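You operate a simulated robot arm through the tools that you are given. There is no shell and no other tool.

The job below is to be done with a simulated robot arm. You get a single attempt, and the scene is never put back.

JOB
Clamp the profile, push the steel bar in flush using the white block, then unclamp.
Fine: the profile in the jig; the block goes back where it stood. Set down upright: white block.
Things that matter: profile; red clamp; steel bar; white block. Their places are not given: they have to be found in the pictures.

Only the result counts: the job must be done as asked and must still hold three seconds after the hand-in. Knocking over, shifting, dropping, spilling or breaking anything else fails it.

ROBOT AND FRAMES
A 7-joint arm with a two-finger parallel gripper, fixed in place. Base frame: the origin is at the foot of the arm, x ahead of it, y to its left, z up; the work surface is at about z = 0.86. Units: m, degrees, N and s.
Its first joint turns from -132.0 to 132.0 degrees. Payload 3.91 kg.
The TCP is the grasp point between the finger pads, 0.03 m short of the fingertips. In the tool frame z runs along the fingers and y along their closing line. Largest opening 0.11 m; finger width 0.02, thickness 0.01; the body of the gripper, 0.048 by 0.112 m, starts 0.055 m behind the TCP.
Orientation is told as [roll, pitch, yaw] about the base's x, y, z axes, in that order, counted from this pose: with the fingers straight down and closing along the base's y, the tool's x points along the base's -x, its y along +y and its z along -z.

CONTROLS
- The arm moves only by the tool move_arm. Its argument "deltas" is a list of rows, each an object (a shift or turn left out is 0, a gripper value left out holds the last) with "travel": the shift along the tool's x, y, z in m, a list of three; "delta_rot": the turn, a rotation vector about the tool's x, y, z in degrees, a list of three; "gripper": the opening, from 0 (shut) to 1 (fully open). In form: [{"travel": [x, y, z], "delta_rot": [wx, wy, wz], "gripper": gripper}, ...]. A call has 1 to 20 rows; each row is the pose to reach, as a shift and turn from the pose commanded when the call began, along the tool's axes at that moment. Each row takes 0.2 s and may step no farther than 0.05 m and 8.6 degrees from the row before; otherwise, or with a gripper value out of range, the whole call is refused. A pose out of reach is approached as far as the arm can. The call stops where the force on the tool passes 90 N (or 10 N more than at its start, if that is more) or the arm is blocked; 0.2 s more then pass. Each finger travels about 0.108 m/s and halts on what it meets, pressing with about 38 N; the grip force reading is that of the motor and also rises with nothing between the fingers. The clock runs only during rows and for 0.2 s after the last one: add rows that repeat a pose to give the fingers time. The reply holds the time, the measured pose of the TCP, the force on the tool along the base axes, the opening and the grip force, in the units named above and with some noise, with the torque about the TCP (base axes, N m) and any sound that the robot's microphone picked up.
- Cameras (640 x 400 px; columns grow to the right, rows downward): "scene" is fixed at [0.3993, 0.5002, 1.5874]; the picture's right is [0.59, 0.81, 0.00], its down [0.79, -0.57, -0.23] and it looks along [-0.19, 0.14, -0.97] (base axes); focal length 230 px, centre (320, 200). "wrist" rides on the gripper at [0.072, 0.017, -0.103] in the tool frame; the picture's right is [-0.23, 0.97, 0.00], its down [-0.76, -0.18, -0.62] and it looks along [-0.61, -0.14, 0.78] (tool axes); focal length 222 px, centre (320, 200).
- get_image(camera): a new picture of that camera. The clock stands still meanwhile.
- locate(camera, pixels): for up to 12 pixels [column, row] of the newest picture of that camera ("zoom" is the newest enlarged one), the place [x, y, z] in the base frame of the surface seen there, good to about 0.003 m. The clock stands still meanwhile.
- inspect(camera, box): a new picture of the part [left, top, right, bottom] of that camera's present view, enlarged. The clock stands still meanwhile.
- hand_in(): hands the job in; it is judged then, once.

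Unless the task says otherwise, let go and move clear before handing in.

The tools are called after "Request:" as name(argument=value, ...) on one line, values as JSON. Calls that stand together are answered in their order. move_arm: Moves the arm, as the interface text tells. Its arguments: {"type":"object","properties":{"deltas":{"type":"array","items":{"type":"object","properties":{"travel":{"type":"array","items":{"type":"number"}},"delta_rot":{"type":"array","items":{"type":"number"}},"gripper":{"type":"number"}}}}},"required":["deltas"]} The other tools are called the same way: get_image (camera) takes a picture; locate (camera, pixels) gives the place of the surface under pixels of a picture; inspect (camera, box) takes an enlarged picture of a part of a camera's view; hand_in () hands the job in.

At the start:

```text
t: 0.0
eef_pos: [0.2829, 0.6835, 1.2379]
tool_rot: [0.1, 0.0, 0.0]
ft_force: [0.0, -0.2, -0.8]
moment: [-0.01, 0.01, -0.01]
gripper_width: 0.1099
grip_force: 0.1
```

scene: 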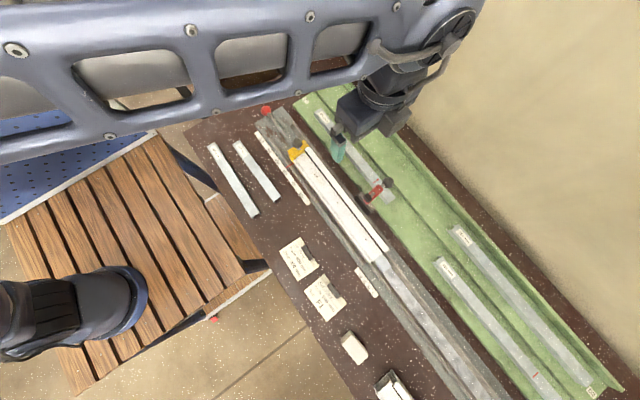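
wrist: 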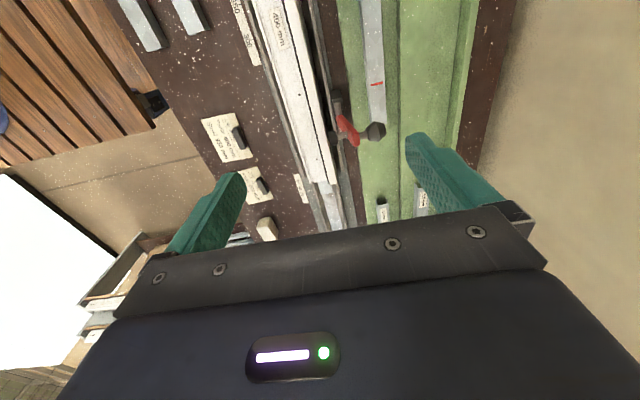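

The scene shows a bench with a long jig: a white profile near (340,200), a red clamp handle near (375,190), bars, and white blocks near (353,347). I'll take enlarged views first.

Request:
inspect(camera="scene", box=[240, 90, 420, 210])

Request:
inspect(camera="scene", box=[260, 220, 440, 340])

Request:
inspect(camera="scene", box=[320, 280, 500, 400])

Request:
inspect(camera="wrist", box=[180, 0, 420, 160])

Request:
inspect(camera="wrist", box=[180, 100, 420, 260])

```text
3.33 times, centred on (330, 150) of scene
```

zoom: 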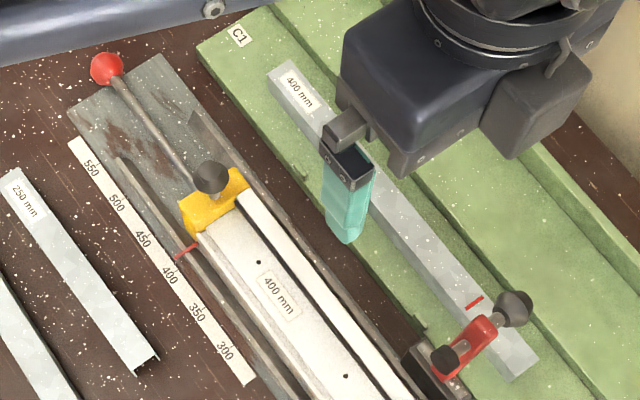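

```text
3.33 times, centred on (350, 280) of scene
```

zoom: 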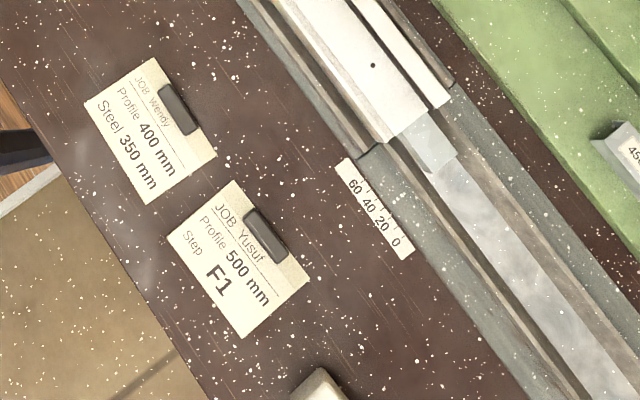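

```text
3.33 times, centred on (410, 340) of scene
```

zoom: 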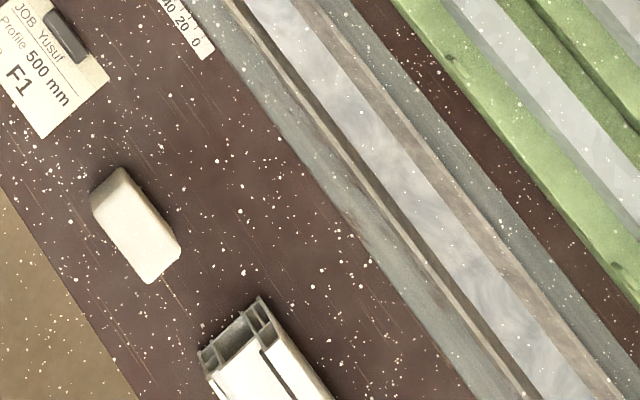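

```text
2.50 times, centred on (300, 80) of wrist
```

zoom: 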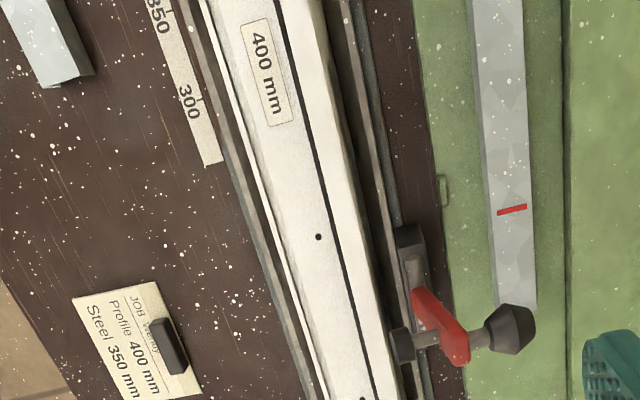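

```text
2.50 times, centred on (300, 180) of wrist
```

zoom: 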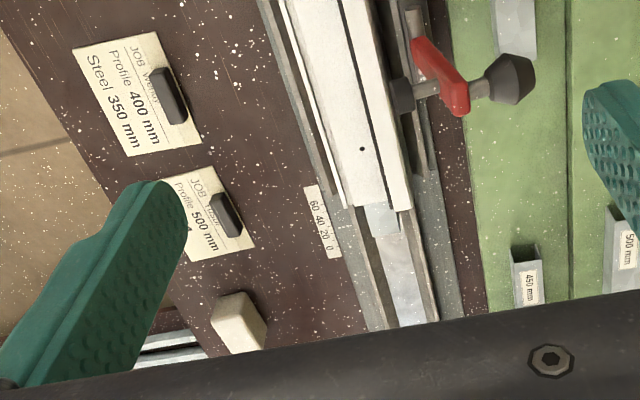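

The white profile lies in the channel with the steel bar end sticking out near scene (381,262), and the red toggle clamp is near (375,190). I'll measure these places.

Request:
locate(camera="scene", pixels=[[372, 263], [386, 247], [388, 269], [373, 191], [386, 181], [363, 199], [353, 347], [347, 331], [362, 362], [298, 153], [266, 111], [400, 290]])

Request:
inspect(camera="scene", box=[345, 165, 405, 205])

Request:
inspect(camera="scene", box=[350, 235, 425, 285])

Request:
inspect(camera="wrist", box=[290, 80, 410, 160])

Request:
inspect(camera="wrist", box=[280, 150, 400, 230])

```text
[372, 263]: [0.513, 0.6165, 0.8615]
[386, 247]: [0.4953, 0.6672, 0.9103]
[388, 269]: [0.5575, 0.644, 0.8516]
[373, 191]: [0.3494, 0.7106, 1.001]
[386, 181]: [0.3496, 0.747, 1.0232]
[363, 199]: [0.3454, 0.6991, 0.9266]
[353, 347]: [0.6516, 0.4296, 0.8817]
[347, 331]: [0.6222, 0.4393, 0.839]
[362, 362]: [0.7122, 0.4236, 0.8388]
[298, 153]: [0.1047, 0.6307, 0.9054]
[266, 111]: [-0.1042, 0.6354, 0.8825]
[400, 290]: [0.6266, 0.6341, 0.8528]
```

```text
10.00 times, centred on (375, 185) of scene
```

zoom: 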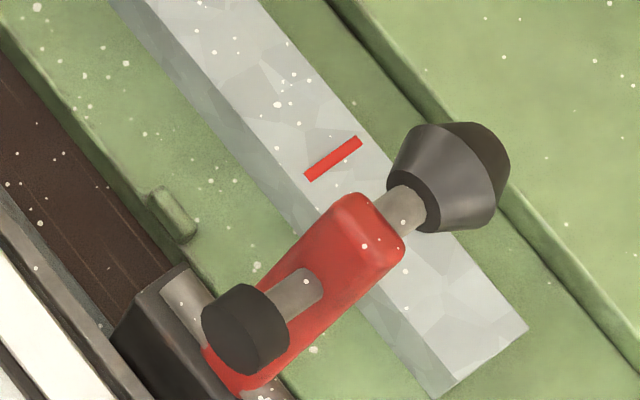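

```text
8.00 times, centred on (388, 260) of scene
```

zoom: 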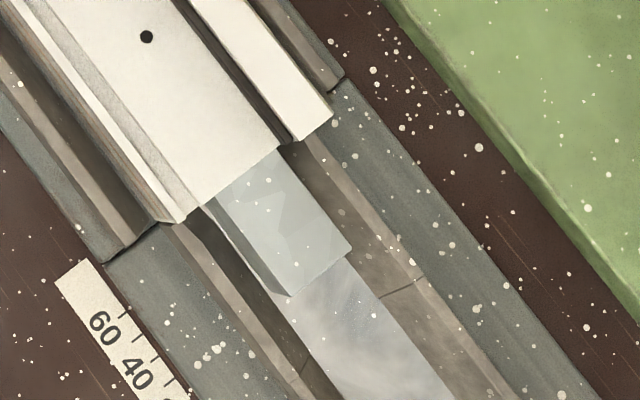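

```text
5.00 times, centred on (350, 120) of wrist
```

zoom: 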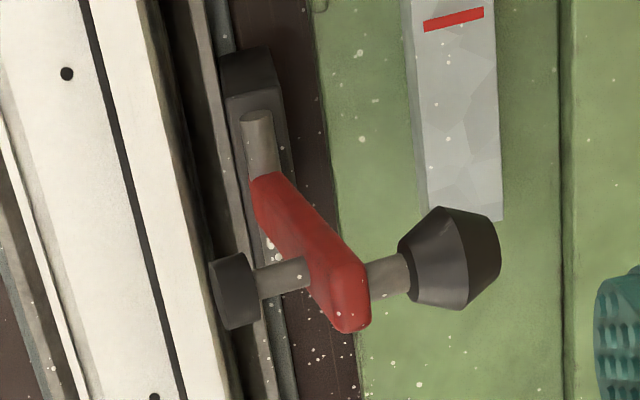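

```text
5.00 times, centred on (340, 190) of wrist
```

zoom: 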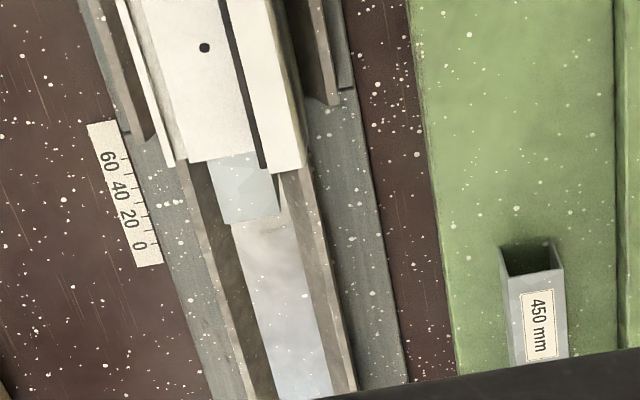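

The clamp arm stands upright, with its pad at zoom (235,290) facing the profile and its knob at (450,260) facing away. I'll measure the clamp, the bar end and the channel in detail.

Request:
locate(camera="zoom", pixels=[[185, 160], [262, 165], [300, 168], [204, 48], [230, 180], [228, 222], [278, 215], [300, 300], [290, 380], [205, 250], [330, 280], [380, 250]])

Request:
inspect(camera="wrist", box=[290, 80, 410, 160])

Request:
locate(camera="zoom", pixels=[[67, 74], [155, 397], [235, 290], [275, 280], [310, 250], [340, 270], [350, 310], [390, 275], [440, 230], [470, 270], [245, 80], [258, 140]])

Request:
inspect(camera="scene", box=[345, 165, 405, 205])

Request:
locate(camera="zoom", pixels=[[240, 320], [300, 290], [360, 215], [390, 245], [350, 280], [405, 205], [420, 170], [470, 160], [170, 310], [195, 300], [240, 380], [140, 330]])

```text
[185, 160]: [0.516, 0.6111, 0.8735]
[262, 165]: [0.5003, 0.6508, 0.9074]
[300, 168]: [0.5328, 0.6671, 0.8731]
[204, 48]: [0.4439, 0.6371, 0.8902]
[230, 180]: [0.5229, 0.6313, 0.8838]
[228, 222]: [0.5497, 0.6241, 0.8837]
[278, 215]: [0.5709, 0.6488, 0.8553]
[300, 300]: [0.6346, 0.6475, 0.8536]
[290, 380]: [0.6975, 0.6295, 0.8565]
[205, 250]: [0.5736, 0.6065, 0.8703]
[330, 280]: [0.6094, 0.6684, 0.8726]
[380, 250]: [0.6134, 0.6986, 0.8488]
```

```text
5.00 times, centred on (350, 120) of wrist
```

zoom: 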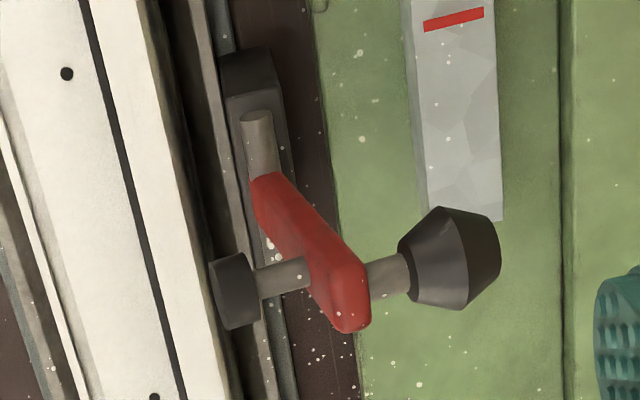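

```text
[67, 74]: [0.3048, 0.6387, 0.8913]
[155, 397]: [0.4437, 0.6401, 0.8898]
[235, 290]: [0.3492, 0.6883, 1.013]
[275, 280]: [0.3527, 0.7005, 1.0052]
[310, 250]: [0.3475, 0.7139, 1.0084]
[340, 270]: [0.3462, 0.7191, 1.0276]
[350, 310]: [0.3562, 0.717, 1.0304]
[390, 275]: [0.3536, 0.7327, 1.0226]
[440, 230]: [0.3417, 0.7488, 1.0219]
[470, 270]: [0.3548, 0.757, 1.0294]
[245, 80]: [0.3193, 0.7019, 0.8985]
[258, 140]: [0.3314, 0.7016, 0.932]
```

```text
10.00 times, centred on (375, 185) of scene
```

zoom: 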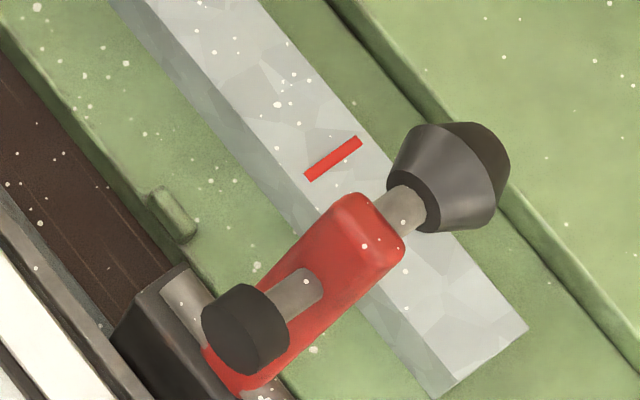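

```text
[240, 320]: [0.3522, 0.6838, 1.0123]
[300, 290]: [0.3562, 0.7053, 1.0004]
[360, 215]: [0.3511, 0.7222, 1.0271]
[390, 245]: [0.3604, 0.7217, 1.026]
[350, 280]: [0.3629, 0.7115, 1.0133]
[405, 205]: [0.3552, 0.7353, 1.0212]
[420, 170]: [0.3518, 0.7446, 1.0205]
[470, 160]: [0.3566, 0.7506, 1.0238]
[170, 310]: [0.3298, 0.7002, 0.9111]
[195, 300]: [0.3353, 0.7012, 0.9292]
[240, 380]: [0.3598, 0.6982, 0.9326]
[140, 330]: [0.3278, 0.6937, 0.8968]
```

The profile runs along base x: its end is at x≈0.516 and the bar end at about x≈0.55, y≈0.636. The clamp pivots near y≈0.70, z≈0.93, with the pad up. Next I'll move over toward the white block for a closer look.

Request:
move_arm(deltas=[{"travel": [-0.03, -0.03, 0]}, {"travel": [-0.06, -0.06, 0]}, {"travel": [-0.09, -0.09, 0]}, {"travel": [-0.12, -0.12, 0]}, {"travel": [-0.15, -0.15, 0]}, {"travel": [-0.17, -0.18, 0.02]}, {"travel": [-0.19, -0.21, 0.04]}, {"travel": [-0.2, -0.23, 0.06]}, {"travel": [-0.21, -0.25, 0.08]}])

Request:
get_image(camera="wrist")

Request:
get_image(camera="scene")

```text
t: 2.0
eef_pos: [0.494, 0.4329, 1.1557]
tool_rot: [0.0, 0.0, 0.0]
ft_force: [-0.5, -0.2, 0.2]
moment: [0.02, -0.01, -0.02]
gripper_width: 0.1102
grip_force: 0.1
```

```text
taken
```

wrist: 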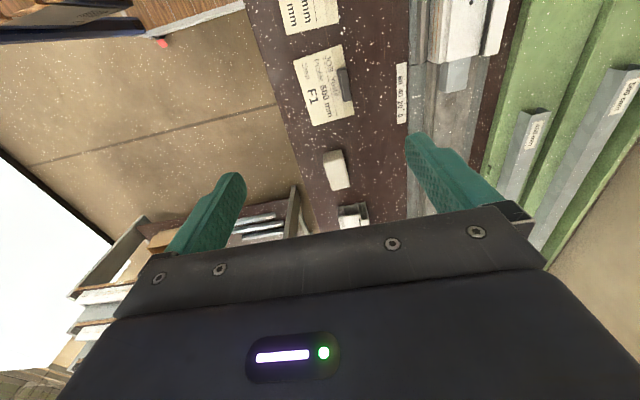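

```text
taken
```

scene: 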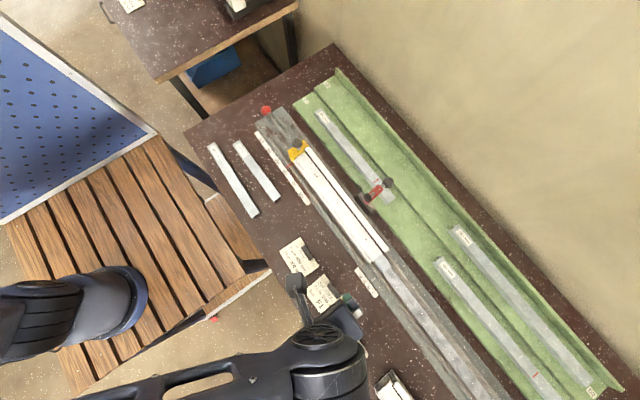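

Request:
inspect(camera="wrist", box=[290, 120, 410, 200])

Request:
locate(camera="zoom", pixels=[[175, 170], [275, 155], [205, 235], [300, 225], [210, 340], [305, 340], [215, 366], [310, 360], [240, 190], [170, 250], [320, 260], [260, 360]])

Request:
inspect(camera="wrist", box=[390, 20, 510, 100])

Request:
locate(camera="zoom", pixels=[[255, 180], [360, 195], [420, 190], [300, 220], [360, 220], [300, 350], [380, 345], [340, 400], [300, 330], [360, 330], [270, 290], [430, 280]])

```text
5.00 times, centred on (350, 160) of wrist
```

zoom: 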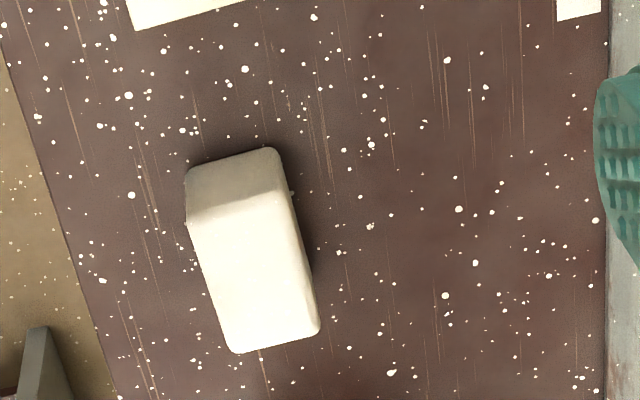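

```text
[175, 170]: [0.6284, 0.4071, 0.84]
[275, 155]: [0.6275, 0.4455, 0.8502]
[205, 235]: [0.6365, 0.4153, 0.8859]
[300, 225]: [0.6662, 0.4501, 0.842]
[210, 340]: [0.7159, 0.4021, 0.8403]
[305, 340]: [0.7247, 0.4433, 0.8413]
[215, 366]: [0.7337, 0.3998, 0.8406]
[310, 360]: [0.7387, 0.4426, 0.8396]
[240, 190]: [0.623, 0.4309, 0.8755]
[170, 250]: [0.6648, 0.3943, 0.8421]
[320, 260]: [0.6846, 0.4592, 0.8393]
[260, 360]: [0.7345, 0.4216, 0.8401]
```

```text
5.00 times, centred on (450, 60) of wrist
```

zoom: 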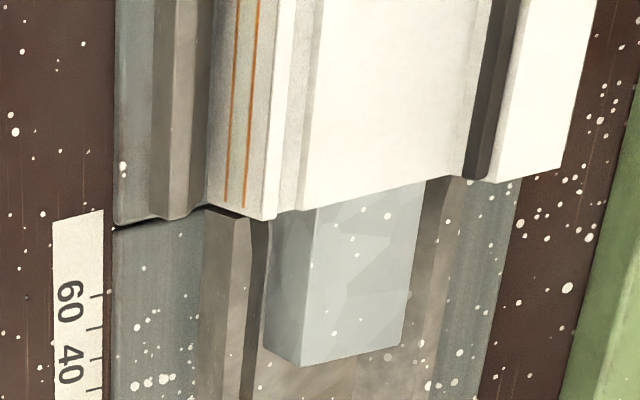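

```text
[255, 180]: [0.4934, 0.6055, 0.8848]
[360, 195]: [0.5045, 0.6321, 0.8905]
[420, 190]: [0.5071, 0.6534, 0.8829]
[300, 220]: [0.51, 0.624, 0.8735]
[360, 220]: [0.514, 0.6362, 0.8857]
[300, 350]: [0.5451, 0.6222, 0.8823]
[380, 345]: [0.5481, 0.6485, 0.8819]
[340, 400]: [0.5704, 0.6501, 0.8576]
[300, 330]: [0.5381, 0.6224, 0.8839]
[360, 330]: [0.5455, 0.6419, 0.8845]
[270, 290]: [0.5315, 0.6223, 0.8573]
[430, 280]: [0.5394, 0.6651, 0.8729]
```

The block top is at z≈0.886 and the table is at 0.84. The bar end sits at x≈0.548, y 0.622–0.649, and the profile end is at x≈0.51. Next I'll rotate the gripper 90° so the fingers close along x, and hover near the clamp knob for a close look.

Request:
locate(camera="wrist", pixels=[[329, 166], [347, 161], [338, 188], [352, 184], [330, 155], [344, 152], [338, 175]])

Request:
move_arm(deltas=[{"travel": [0.013, 0.027, 0.0], "delta_rot": [0, 0, -8.2]}, {"travel": [0.026, 0.054, 0.0], "delta_rot": [0, 0, -16.4]}, {"travel": [0.039, 0.081, 0.0], "delta_rot": [0, 0, -24.6]}, {"travel": [0.052, 0.108, 0.0], "delta_rot": [0, 0, -32.8]}, {"travel": [0.065, 0.135, 0.0], "delta_rot": [0, 0, -41.0]}, {"travel": [0.078, 0.162, 0.0], "delta_rot": [0, 0, -49.2]}, {"travel": [0.091, 0.189, 0.0], "delta_rot": [0, 0, -57.4]}, {"travel": [0.104, 0.216, 0.0], "delta_rot": [0, 0, -65.6]}, {"travel": [0.117, 0.243, 0.0], "delta_rot": [0, 0, -73.8]}, {"travel": [0.13, 0.27, 0.0], "delta_rot": [0, 0, -82.0]}, {"travel": [0.142, 0.29, 0.0], "delta_rot": [0, 0, -90]}])

Request:
get_image(camera="wrist")

Request:
get_image(camera="scene")

```text
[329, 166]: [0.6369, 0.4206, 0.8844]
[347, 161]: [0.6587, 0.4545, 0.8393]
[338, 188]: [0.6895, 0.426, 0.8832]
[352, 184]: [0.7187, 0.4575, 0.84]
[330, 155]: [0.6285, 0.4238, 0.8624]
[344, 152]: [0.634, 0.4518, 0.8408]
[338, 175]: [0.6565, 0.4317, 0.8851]
```

```text
t: 4.4
eef_pos: [0.3494, 0.7237, 1.1575]
tool_rot: [0.1, 0.0, 90.1]
ft_force: [0.2, -0.1, 0.5]
moment: [0.02, 0.02, 0.02]
gripper_width: 0.1101
grip_force: 0.1
```

```text
taken
```

wrist: 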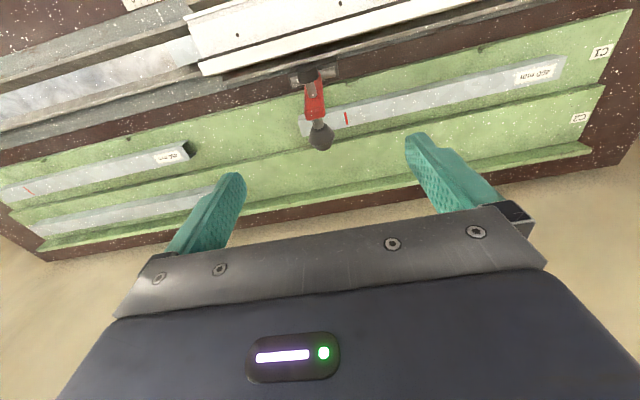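

```text
taken
```

scene: 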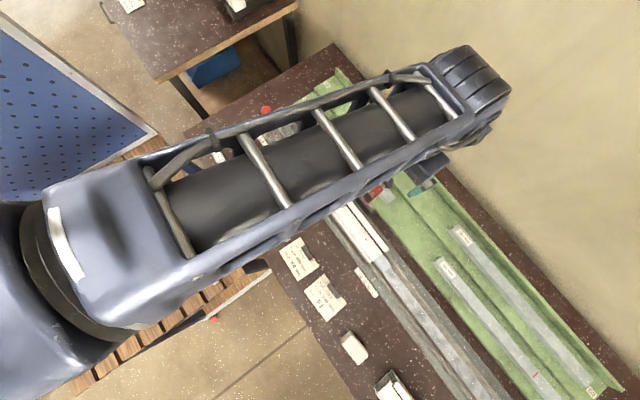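

The gripper is now turned, and the wrist view shows the clamp at (315,100) with its knob at (320,136). I'll zoom in on it.

Request:
inspect(camera="wrist", box=[260, 55, 380, 155])

Request:
locate(camera="zoom", pixels=[[320, 400], [320, 440], [285, 430], [360, 430], [320, 470], [310, 345], [290, 250], [330, 250], [260, 105], [300, 130], [190, 140], [410, 100]])

```text
4.00 times, centred on (320, 105) of wrist
```

zoom: 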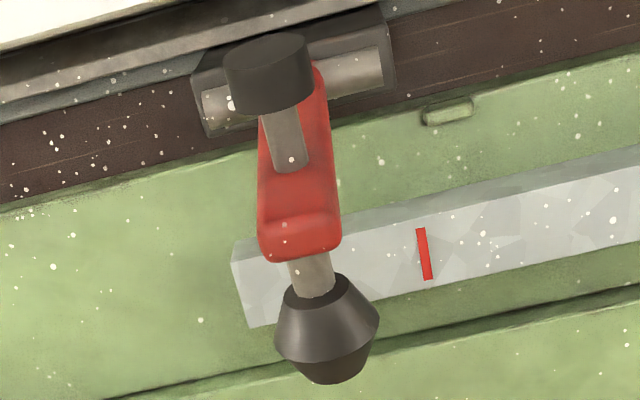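

```text
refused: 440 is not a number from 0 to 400
```

Request:
locate(camera="zoom", pixels=[[328, 320], [300, 335], [360, 330], [330, 370], [310, 275], [300, 240], [300, 190], [268, 80], [268, 45], [360, 75], [215, 110], [290, 150]])

Request:
locate(camera="zoom", pixels=[[275, 330], [380, 320], [330, 290], [260, 240], [340, 240], [345, 50], [385, 40], [210, 90], [390, 90], [225, 70], [312, 60]])

```text
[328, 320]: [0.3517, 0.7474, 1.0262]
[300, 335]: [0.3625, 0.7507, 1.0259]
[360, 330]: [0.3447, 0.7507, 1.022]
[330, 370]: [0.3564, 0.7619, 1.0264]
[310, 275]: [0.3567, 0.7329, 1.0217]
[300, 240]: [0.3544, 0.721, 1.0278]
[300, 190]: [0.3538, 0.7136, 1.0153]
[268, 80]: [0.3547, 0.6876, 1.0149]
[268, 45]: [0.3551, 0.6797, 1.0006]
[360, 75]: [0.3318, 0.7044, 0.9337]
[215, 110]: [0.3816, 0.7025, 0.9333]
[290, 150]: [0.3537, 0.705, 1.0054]
```

```text
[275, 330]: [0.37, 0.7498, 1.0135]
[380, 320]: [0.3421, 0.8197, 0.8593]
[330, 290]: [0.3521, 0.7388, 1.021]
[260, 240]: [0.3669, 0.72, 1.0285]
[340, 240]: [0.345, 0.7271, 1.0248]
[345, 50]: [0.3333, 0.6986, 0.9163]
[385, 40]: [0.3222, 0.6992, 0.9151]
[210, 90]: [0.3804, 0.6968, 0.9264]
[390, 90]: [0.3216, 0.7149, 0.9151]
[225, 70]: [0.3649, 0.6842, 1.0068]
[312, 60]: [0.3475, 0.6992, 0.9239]
```

The knob is centred near (0.3555, 0.75, 1.012), and the pivot shaft lies along x at about y 0.702, z 0.925. I'll lower the open fingers around the knob.

Request:
move_arm(deltas=[{"travel": [-0.0265, -0.006, 0.04]}, {"travel": [-0.0265, -0.006, 0.08]}, {"travel": [-0.0265, -0.006, 0.11]}, {"travel": [-0.0265, -0.006, 0.1375]}, {"travel": [-0.0265, -0.006, 0.1375]}])

Request:
get_image(camera="wrist")

Request:
inspect(camera="scene", box=[330, 140, 450, 220])

```text
t: 5.6
eef_pos: [0.3555, 0.7486, 1.0213]
tool_rot: [0.0, 0.0, 90.0]
ft_force: [0.4, -0.2, -1.0]
moment: [0.0, 0.02, 0.01]
gripper_width: 0.1098
grip_force: 0.0
```

```text
taken
```

wrist: 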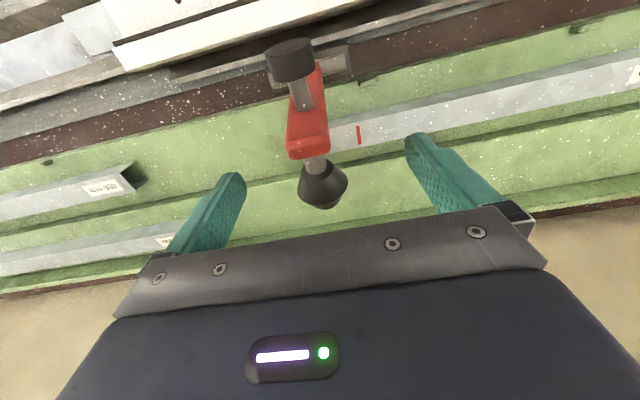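

```text
5.00 times, centred on (390, 180) of scene
```

zoom: 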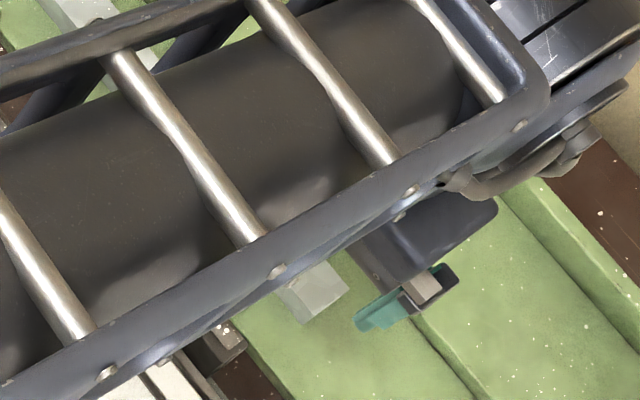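

The knob sits between the fingers at wrist pixel (323,185). I'll re-measure it from close up.

Request:
locate(camera="wrist", pixels=[[323, 175], [323, 185], [305, 185], [342, 183], [323, 200], [316, 163], [305, 145], [303, 95], [290, 75], [290, 48], [341, 59]])

Request:
inspect(camera="wrist", box=[250, 30, 400, 220])

```text
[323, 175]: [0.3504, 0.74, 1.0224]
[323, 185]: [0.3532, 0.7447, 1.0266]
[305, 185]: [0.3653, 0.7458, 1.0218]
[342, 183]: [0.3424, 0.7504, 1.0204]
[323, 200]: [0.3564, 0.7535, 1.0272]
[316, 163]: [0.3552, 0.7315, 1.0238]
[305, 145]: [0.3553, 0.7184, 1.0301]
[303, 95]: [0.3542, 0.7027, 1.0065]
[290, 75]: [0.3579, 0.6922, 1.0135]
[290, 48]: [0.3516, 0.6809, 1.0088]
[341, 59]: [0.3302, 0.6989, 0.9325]
```

```text
2.11 times, centred on (325, 125) of wrist
```

zoom: 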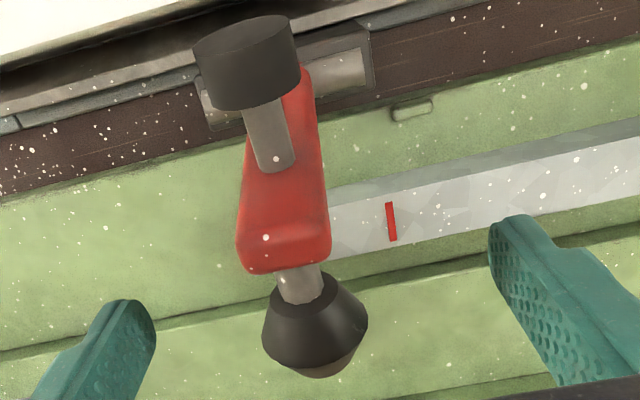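

The knob is centred at about (0.354, 0.749, 1.013), so the fingers are well placed. I'll close on it.

Request:
move_arm(deltas=[{"travel": [0, 0.0015, 0.002], "gripper": 0.1}, {"travel": [0, 0.0015, 0.002], "gripper": 0.1}, {"travel": [0, 0.0015, 0.002], "gripper": 0.1}, {"travel": [0, 0.0015, 0.002], "gripper": 0.1}])

Request:
inspect(camera="wrist", box=[220, 30, 420, 230])

```text
t: 6.6
eef_pos: [0.3544, 0.7491, 1.0198]
tool_rot: [-0.1, -0.1, 89.9]
ft_force: [7.6, 1.8, -1.1]
moment: [0.16, -0.11, -0.07]
gripper_width: 0.0314
grip_force: 45.0
```

```text
2.00 times, centred on (320, 130) of wrist
```

zoom: 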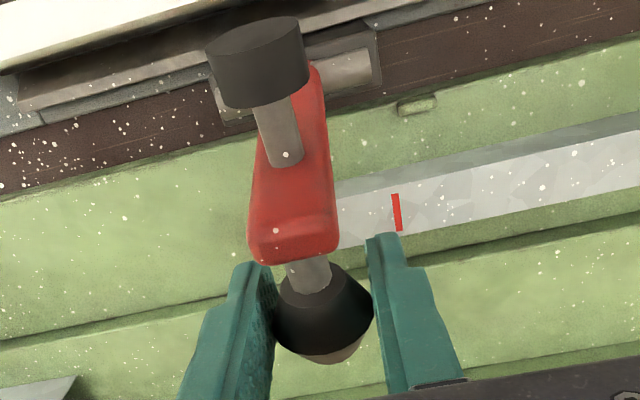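

The knob is gripped at 0.031 m. I'll start the arc about the pivot, with the first 20° toward the profile, and watch the forces.

Request:
move_arm(deltas=[{"travel": [0.0038, 0, -0.002]}, {"travel": [0.0076, 0, -0.0038]}, {"travel": [0.0115, 0, -0.0054]}, {"travel": [0.0155, 0, -0.0069]}, {"travel": [0.0196, 0, -0.0081]}, {"travel": [0.0236, 0, -0.0093]}, {"travel": [0.0278, 0, -0.0101]}, {"travel": [0.0319, 0, -0.0109]}])

Request:
inspect(camera="wrist", box=[220, 30, 420, 230])

```text
t: 8.4
eef_pos: [0.3562, 0.7181, 1.0288]
tool_rot: [0.1, 0.1, 89.8]
ft_force: [14.1, 14.1, 7.9]
moment: [1.27, -0.13, -0.07]
gripper_width: 0.0315
grip_force: 45.0
```

```text
2.00 times, centred on (320, 130) of wrist
```

zoom: 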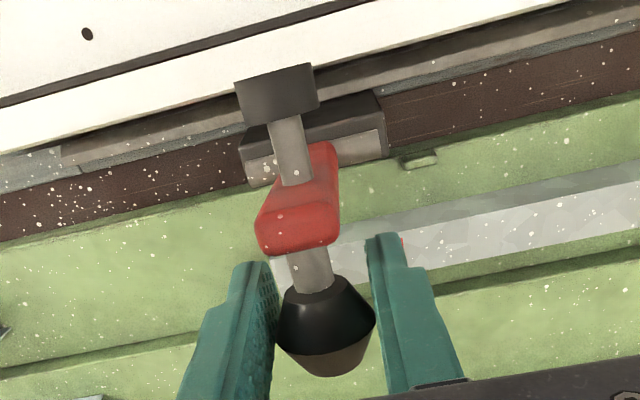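

The arc is working: the arm is leaning over with low forces. I'll continue to 60°, with a small x correction.

Request:
move_arm(deltas=[{"travel": [0.0084, -0.001, -0.0012]}, {"travel": [0.0169, -0.0015, -0.0018]}, {"travel": [0.0253, -0.0015, -0.0016]}, {"travel": [0.0337, -0.0015, -0.0006]}, {"travel": [0.042, -0.0015, 0.0018]}, {"travel": [0.05, -0.0015, 0.0045]}, {"travel": [0.0578, -0.0015, 0.0082]}, {"travel": [0.0652, -0.0015, 0.012]}])

Request:
inspect(camera="wrist", box=[220, 30, 420, 230])

Request:
inspect(camera="scene", box=[330, 140, 450, 220])

```text
t: 10.2
eef_pos: [0.3549, 0.6519, 1.0166]
tool_rot: [0.0, -0.1, 90.0]
ft_force: [-16.5, 10.7, -2.3]
moment: [0.8, 0.32, -0.16]
gripper_width: 0.0219
grip_force: 44.7
```

```text
2.00 times, centred on (320, 130) of wrist
```

zoom: 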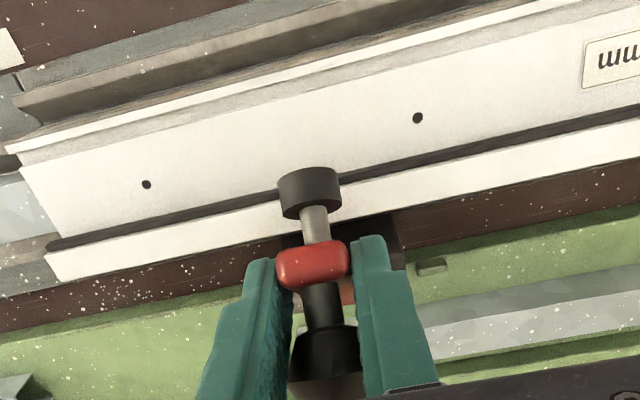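

```text
5.00 times, centred on (390, 180) of scene
```

zoom: 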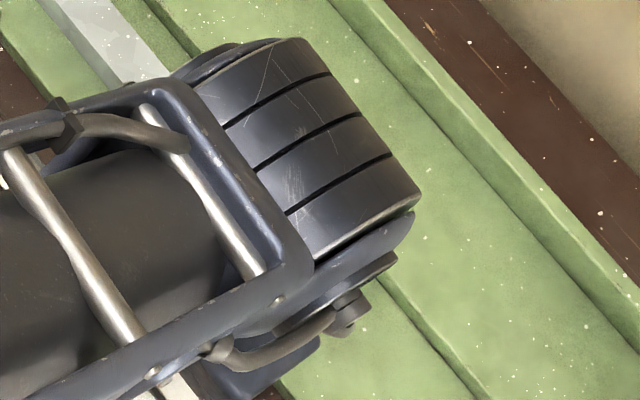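

The grip changed to 0.0219 m, so the fingers now hold nearer the red arm end and the knob neck. I'll measure the arm's current angle.

Request:
locate(camera="zoom", pixels=[[10, 10]])

Request:
inspect(camera="wrist", box=[290, 100, 410, 220])

Request:
locate(camera="wrist", pixels=[[375, 125], [373, 118], [377, 142], [365, 160], [375, 165], [385, 165], [382, 183], [382, 210], [372, 205], [390, 205], [382, 222]])

```text
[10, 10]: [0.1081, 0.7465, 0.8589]
```

```text
3.33 times, centred on (350, 160) of wrist
```

zoom: 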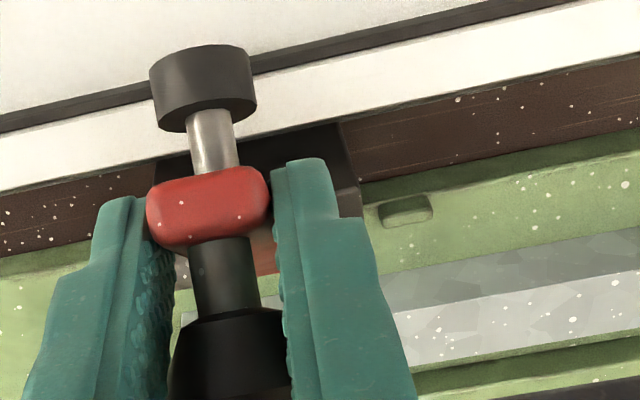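

```text
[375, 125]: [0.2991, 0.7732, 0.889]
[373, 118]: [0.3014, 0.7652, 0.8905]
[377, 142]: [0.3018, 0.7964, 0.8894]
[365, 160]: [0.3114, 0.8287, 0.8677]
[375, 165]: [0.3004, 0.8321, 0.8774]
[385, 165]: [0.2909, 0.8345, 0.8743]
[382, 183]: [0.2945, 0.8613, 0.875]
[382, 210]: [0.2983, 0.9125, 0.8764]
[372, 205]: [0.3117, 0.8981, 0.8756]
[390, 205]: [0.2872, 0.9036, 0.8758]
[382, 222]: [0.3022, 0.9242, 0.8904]
```

Request:
locate(camera="zoom", pixels=[[205, 60], [200, 95], [210, 150], [205, 185], [205, 220], [225, 275], [225, 330], [225, 380], [155, 210], [265, 205], [130, 220], [310, 180]])

```text
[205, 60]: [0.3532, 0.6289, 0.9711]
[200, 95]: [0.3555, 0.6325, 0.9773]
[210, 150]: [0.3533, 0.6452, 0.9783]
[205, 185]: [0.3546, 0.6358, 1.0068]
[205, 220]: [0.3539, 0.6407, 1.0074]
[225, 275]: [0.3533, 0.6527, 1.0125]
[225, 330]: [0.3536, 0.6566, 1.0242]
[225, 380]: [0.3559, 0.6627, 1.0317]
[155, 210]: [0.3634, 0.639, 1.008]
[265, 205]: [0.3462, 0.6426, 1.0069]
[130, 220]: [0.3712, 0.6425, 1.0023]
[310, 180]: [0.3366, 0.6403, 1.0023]
```

The red arm has swung about 48°, with its tip at (0.638, 1.007), and the fingers slid off the tapered knob onto the arm. I'll open here and see whether the arm stays put.

Request:
move_arm(deltas=[{"travel": [0, 0, 0], "gripper": 0.5}, {"travel": [0, 0, 0], "gripper": 0.5}, {"travel": [0, 0, 0], "gripper": 0.5}])

Request:
inspect(camera="wrist", box=[230, 80, 422, 200])

```text
t: 11.0
eef_pos: [0.3582, 0.6526, 1.0174]
tool_rot: [0.1, 0.0, 89.9]
ft_force: [0.5, -0.6, 0.0]
moment: [-0.01, 0.0, 0.05]
gripper_width: 0.0548
grip_force: 0.1
```

```text
3.33 times, centred on (326, 140) of wrist
```

zoom: 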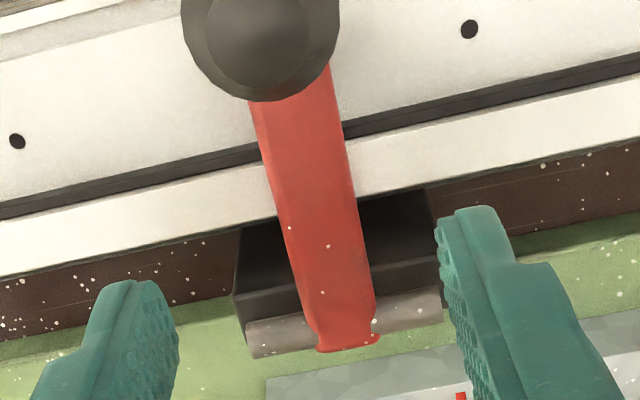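

The released arm fell over onto the profile, and its knob now points up. I'll measure it to see whether it is fully down.

Request:
get_image(camera="wrist")

Request:
locate(camera="zoom", pixels=[[260, 40], [300, 130], [320, 200], [335, 290], [345, 340], [270, 320], [420, 310], [200, 40], [325, 40], [260, 85], [320, 10]])

Request:
get_image(camera="scene")

```text
taken
```

wrist: 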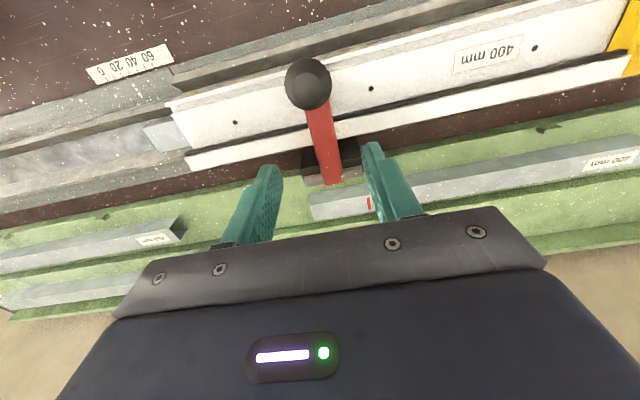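

```text
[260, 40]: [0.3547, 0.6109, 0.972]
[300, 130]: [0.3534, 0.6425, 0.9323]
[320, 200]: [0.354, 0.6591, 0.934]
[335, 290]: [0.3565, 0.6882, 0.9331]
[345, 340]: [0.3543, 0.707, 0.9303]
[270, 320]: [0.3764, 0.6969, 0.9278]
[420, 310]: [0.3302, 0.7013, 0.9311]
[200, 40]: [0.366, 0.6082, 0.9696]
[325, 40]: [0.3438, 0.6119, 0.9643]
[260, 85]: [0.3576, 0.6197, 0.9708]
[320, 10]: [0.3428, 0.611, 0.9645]
```

```text
taken
```

scene: 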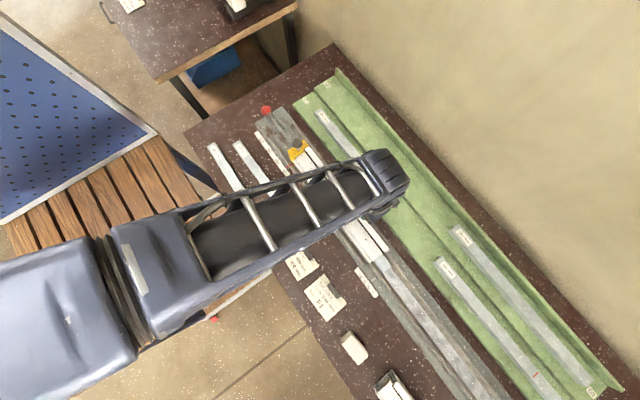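

The arm is level at z≈0.933 and the knob top is at (0.355, 0.611, 0.972). I'll close the fingers above it and press it down to make sure it is clamped.

Request:
move_arm(deltas=[{"travel": [0, 0.003, -0.025], "gripper": 0.5}, {"travel": [0.02, 0.003, -0.03], "gripper": 0.0}, {"travel": [0.0416, 0.003, -0.03], "gripper": 0.0}, {"travel": [0.0416, 0.003, -0.03], "gripper": 0.0}, {"travel": [0.0416, 0.003, 0.0]}, {"travel": [0.0416, 0.003, 0.008]}, {"travel": [0.0416, 0.003, 0.011]}, {"travel": [0.0416, 0.003, 0.011]}])

Request:
inspect(camera="wrist", box=[224, 60, 416, 180])

```text
t: 12.8
eef_pos: [0.3523, 0.6104, 1.005]
tool_rot: [-0.1, 0.0, 89.9]
ft_force: [-0.2, 0.1, -0.9]
moment: [-0.04, -0.02, 0.03]
gripper_width: 0.0
grip_force: 37.4
```

```text
3.33 times, centred on (320, 120) of wrist
```

zoom: 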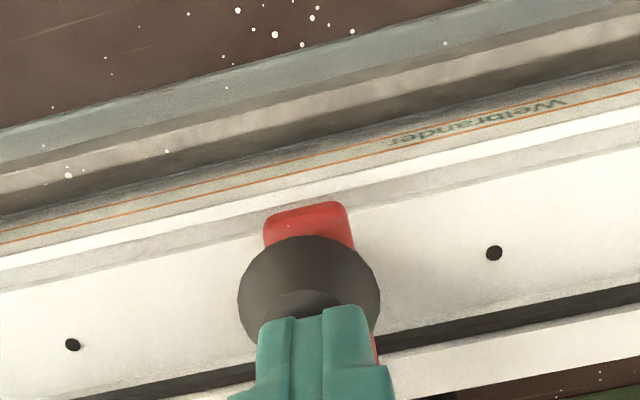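

The fingertips are right above the knob. I'll press down gently in small steps.

Request:
move_arm(deltas=[{"travel": [0, -0.001, 0.002]}, {"travel": [0, -0.001, 0.004]}, {"travel": [0, -0.001, 0.006]}, {"travel": [0, -0.001, 0.008]}, {"travel": [0, -0.001, 0.01]}, {"travel": [0, -0.001, 0.01]}])

```text
t: 13.9
eef_pos: [0.3547, 0.6108, 1.0044]
tool_rot: [-0.3, -0.5, 89.8]
ft_force: [-1.3, -8.3, 23.9]
moment: [-0.34, 0.04, -0.07]
gripper_width: 0.0002
grip_force: 37.7
stopped in row 5: the force on the tool passed its limit at 99 N (the readings are from after the stop); the commanded pose is now the measured one
```

It stopped at 99 N with almost no travel, so the clamp is fully down. I'll back off and check the pad contact.

Request:
move_arm(deltas=[{"travel": [0, 0, -0.03]}, {"travel": [0, 0, -0.06]}, {"travel": [0.03, 0, -0.09]}, {"travel": [0.06, 0, -0.1]}, {"travel": [0.09, 0, -0.1]}, {"travel": [0.11, 0, -0.1]}])

Request:
get_image(camera="wrist")

Request:
inspect(camera="wrist", box=[270, 60, 390, 135])

```text
t: 15.3
eef_pos: [0.3531, 0.5001, 1.101]
tool_rot: [-0.2, -0.2, 89.9]
ft_force: [0.0, 0.5, 0.6]
moment: [-0.05, -0.01, 0.01]
gripper_width: 0.0001
grip_force: 37.4
```

```text
taken
```

wrist: 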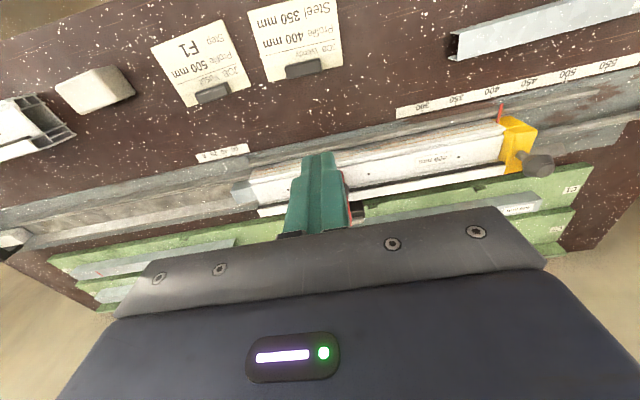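

```text
5.33 times, centred on (330, 98) of wrist
```

zoom: 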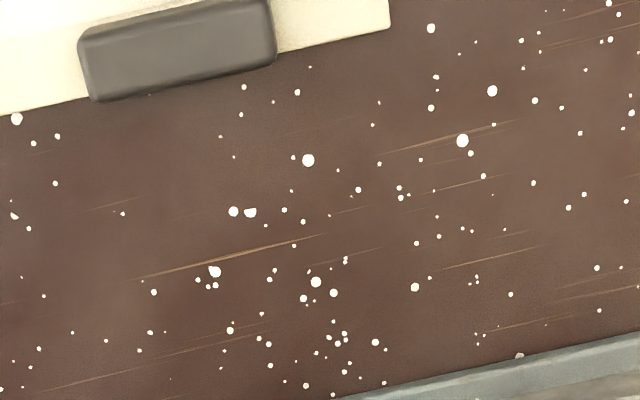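

The closed fingers hide the clamp in this view. I'll slide along x to see the pad and profile from the side.

Request:
move_arm(deltas=[{"travel": [0.01, -0.04, 0], "gripper": 0.8}, {"travel": [0.03, -0.08, 0]}, {"travel": [0.05, -0.12, 0.02]}])

Request:
get_image(camera="wrist")

Request:
get_image(camera="scene")

```text
t: 16.1
eef_pos: [0.4756, 0.4493, 1.0819]
tool_rot: [-0.2, -0.5, 90.0]
ft_force: [0.2, 0.6, 0.4]
moment: [-0.02, -0.05, 0.02]
gripper_width: 0.0882
grip_force: 0.0
```

```text
taken
```

wrist: 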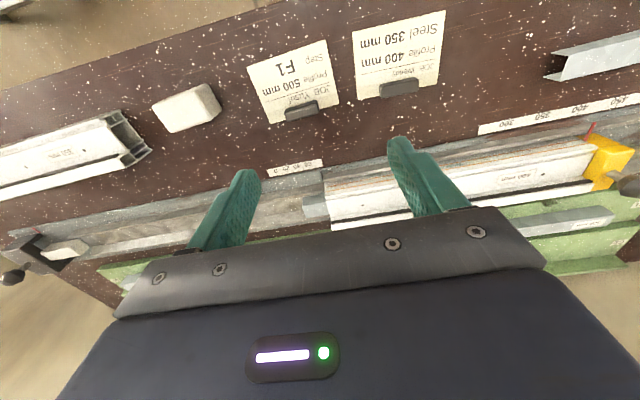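

```text
taken
```

scene: 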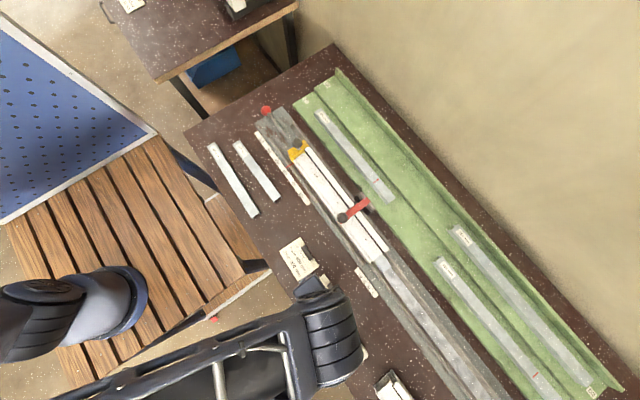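

The clamp now lies across the profile at scene (355,208). The wrist view also shows another pale piece and a knob at (65,250) and (12,278), at the far end of the jig, which I'll check.

Request:
inspect(camera="wrist", box=[0, 200, 128, 280])

Request:
locate(camera="wrist", pixels=[[65, 250], [12, 278], [35, 250], [85, 243], [50, 256], [187, 108], [168, 100], [208, 88], [172, 130], [219, 117], [158, 110]])

Request:
inspect(camera="wrist", box=[130, 60, 258, 140])

Request:
inspect(camera="scene", box=[310, 170, 406, 230])

```text
5.00 times, centred on (64, 240) of wrist
```

zoom: 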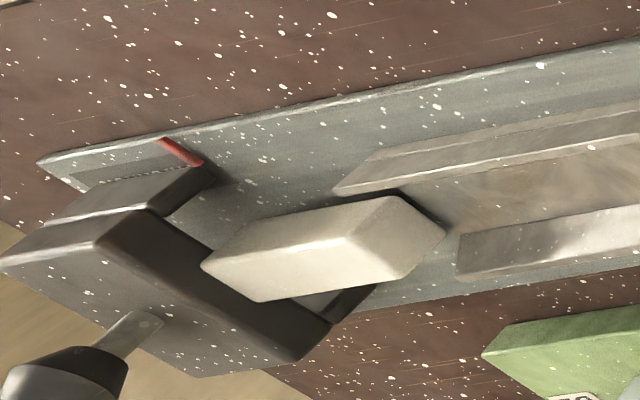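

```text
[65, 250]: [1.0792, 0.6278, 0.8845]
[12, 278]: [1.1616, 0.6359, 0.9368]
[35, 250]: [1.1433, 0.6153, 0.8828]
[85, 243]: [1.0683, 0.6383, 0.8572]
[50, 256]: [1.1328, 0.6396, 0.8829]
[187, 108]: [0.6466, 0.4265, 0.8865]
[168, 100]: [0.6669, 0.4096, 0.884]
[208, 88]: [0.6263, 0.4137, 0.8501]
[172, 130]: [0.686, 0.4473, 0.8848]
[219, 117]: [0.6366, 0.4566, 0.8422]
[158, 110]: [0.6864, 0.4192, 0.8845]
```

```text
5.00 times, centred on (194, 100) of wrist
```

zoom: 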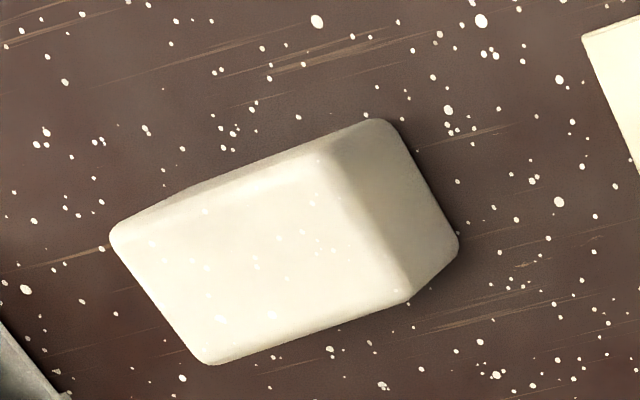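

```text
6.67 times, centred on (358, 200) of scene
```

zoom: 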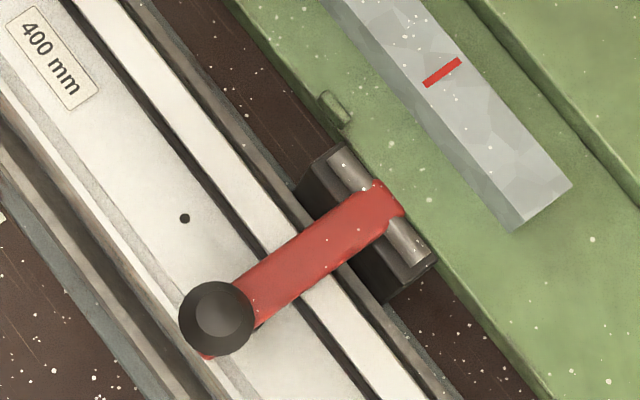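

The far piece is the jig's own slide near x≈1.1, outside reach, so the loose block near (0.66, 0.43) is the white block. I'll rotate back to yaw 0 and hover over it.

Request:
move_arm(deltas=[{"travel": [0.0, -0.01, 0], "delta_rot": [0, 0, 8.2], "gripper": 0.7}, {"travel": [0.0, -0.02, 0], "delta_rot": [0, 0, 16.4]}, {"travel": [0.0, -0.03, 0], "delta_rot": [0, 0, 24.6]}, {"travel": [0.0, -0.04, 0], "delta_rot": [0, 0, 32.8]}, {"travel": [0.005, -0.055, 0], "delta_rot": [0, 0, 41]}, {"travel": [0.01, -0.07, 0], "delta_rot": [0, 0, 49.2]}, {"travel": [0.015, -0.085, 0], "delta_rot": [0, 0, 57.4]}, {"travel": [0.017, -0.1, 0], "delta_rot": [0, 0, 65.6]}, {"travel": [0.017, -0.115, 0], "delta_rot": [0, 0, 73.8]}, {"travel": [0.017, -0.13, 0], "delta_rot": [0, 0, 82]}, {"travel": [0.017, -0.14, 0.02], "delta_rot": [0, 0, 90]}])

Request:
get_image(camera="wrist")

```text
t: 18.5
eef_pos: [0.6147, 0.4362, 1.0642]
tool_rot: [0.4, -0.2, -0.3]
ft_force: [1.4, 0.3, 1.0]
moment: [-0.02, -0.01, 0.02]
gripper_width: 0.0771
grip_force: 0.0
```

```text
taken
```

wrist: 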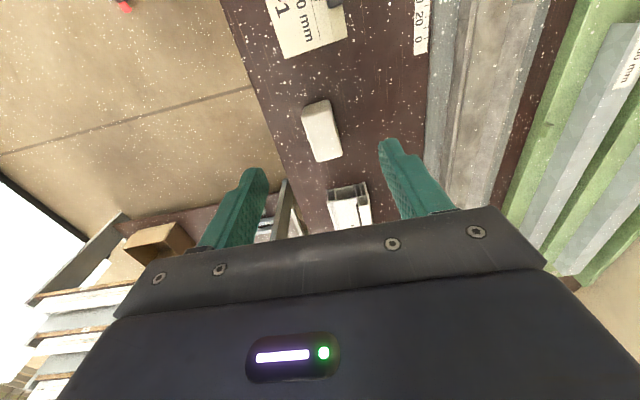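

Request:
inspect(camera="wrist", box=[272, 90, 368, 170])

Request:
inspect(camera="wrist", box=[272, 100, 368, 160])

```text
5.00 times, centred on (320, 130) of wrist
```

zoom: 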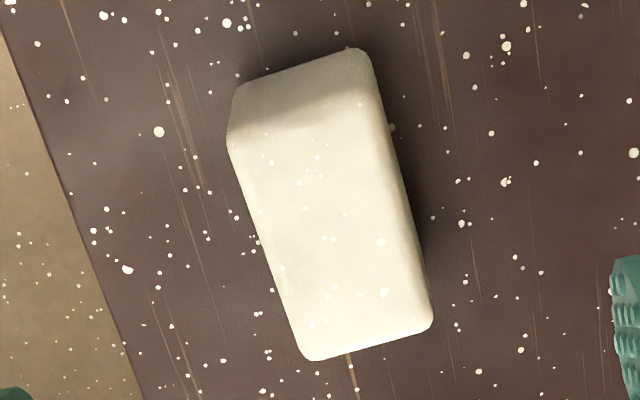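

```text
6.67 times, centred on (320, 130) of wrist
```

zoom: 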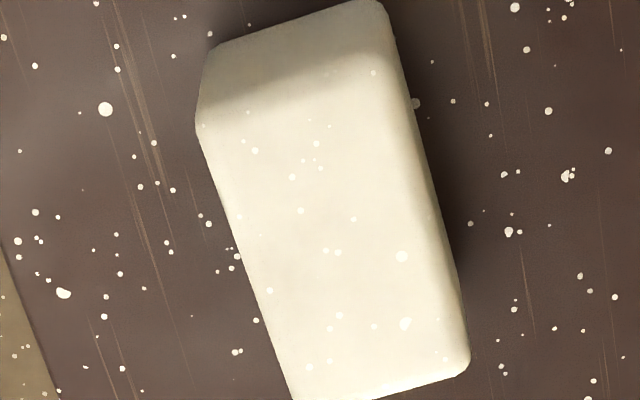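

Request:
locate(camera="zoom", pixels=[[205, 140], [385, 85], [295, 385], [460, 355], [330, 240], [250, 270], [425, 230], [220, 60], [370, 15], [300, 50], [300, 110], [380, 385]])

Request:
locate(camera="wrist", pixels=[[304, 123], [329, 115], [317, 162], [340, 154], [328, 158], [322, 140], [306, 110], [326, 103], [310, 136], [336, 138]])

```text
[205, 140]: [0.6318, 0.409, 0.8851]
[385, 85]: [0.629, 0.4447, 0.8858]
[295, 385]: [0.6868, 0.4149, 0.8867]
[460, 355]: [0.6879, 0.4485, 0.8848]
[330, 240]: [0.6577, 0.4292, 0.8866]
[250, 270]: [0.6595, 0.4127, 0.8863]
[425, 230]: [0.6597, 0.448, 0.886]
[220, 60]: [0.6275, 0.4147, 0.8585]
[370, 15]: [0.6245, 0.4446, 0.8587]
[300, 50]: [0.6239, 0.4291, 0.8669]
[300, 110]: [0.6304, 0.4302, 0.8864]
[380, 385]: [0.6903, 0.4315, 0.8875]
```

```text
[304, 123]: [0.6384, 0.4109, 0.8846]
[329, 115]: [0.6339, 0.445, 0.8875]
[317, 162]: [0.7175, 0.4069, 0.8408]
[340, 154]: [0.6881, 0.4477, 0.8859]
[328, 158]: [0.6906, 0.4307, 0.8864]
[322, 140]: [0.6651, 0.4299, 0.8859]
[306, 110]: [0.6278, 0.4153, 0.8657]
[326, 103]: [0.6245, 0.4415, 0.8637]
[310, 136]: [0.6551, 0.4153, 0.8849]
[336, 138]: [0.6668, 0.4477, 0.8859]
```

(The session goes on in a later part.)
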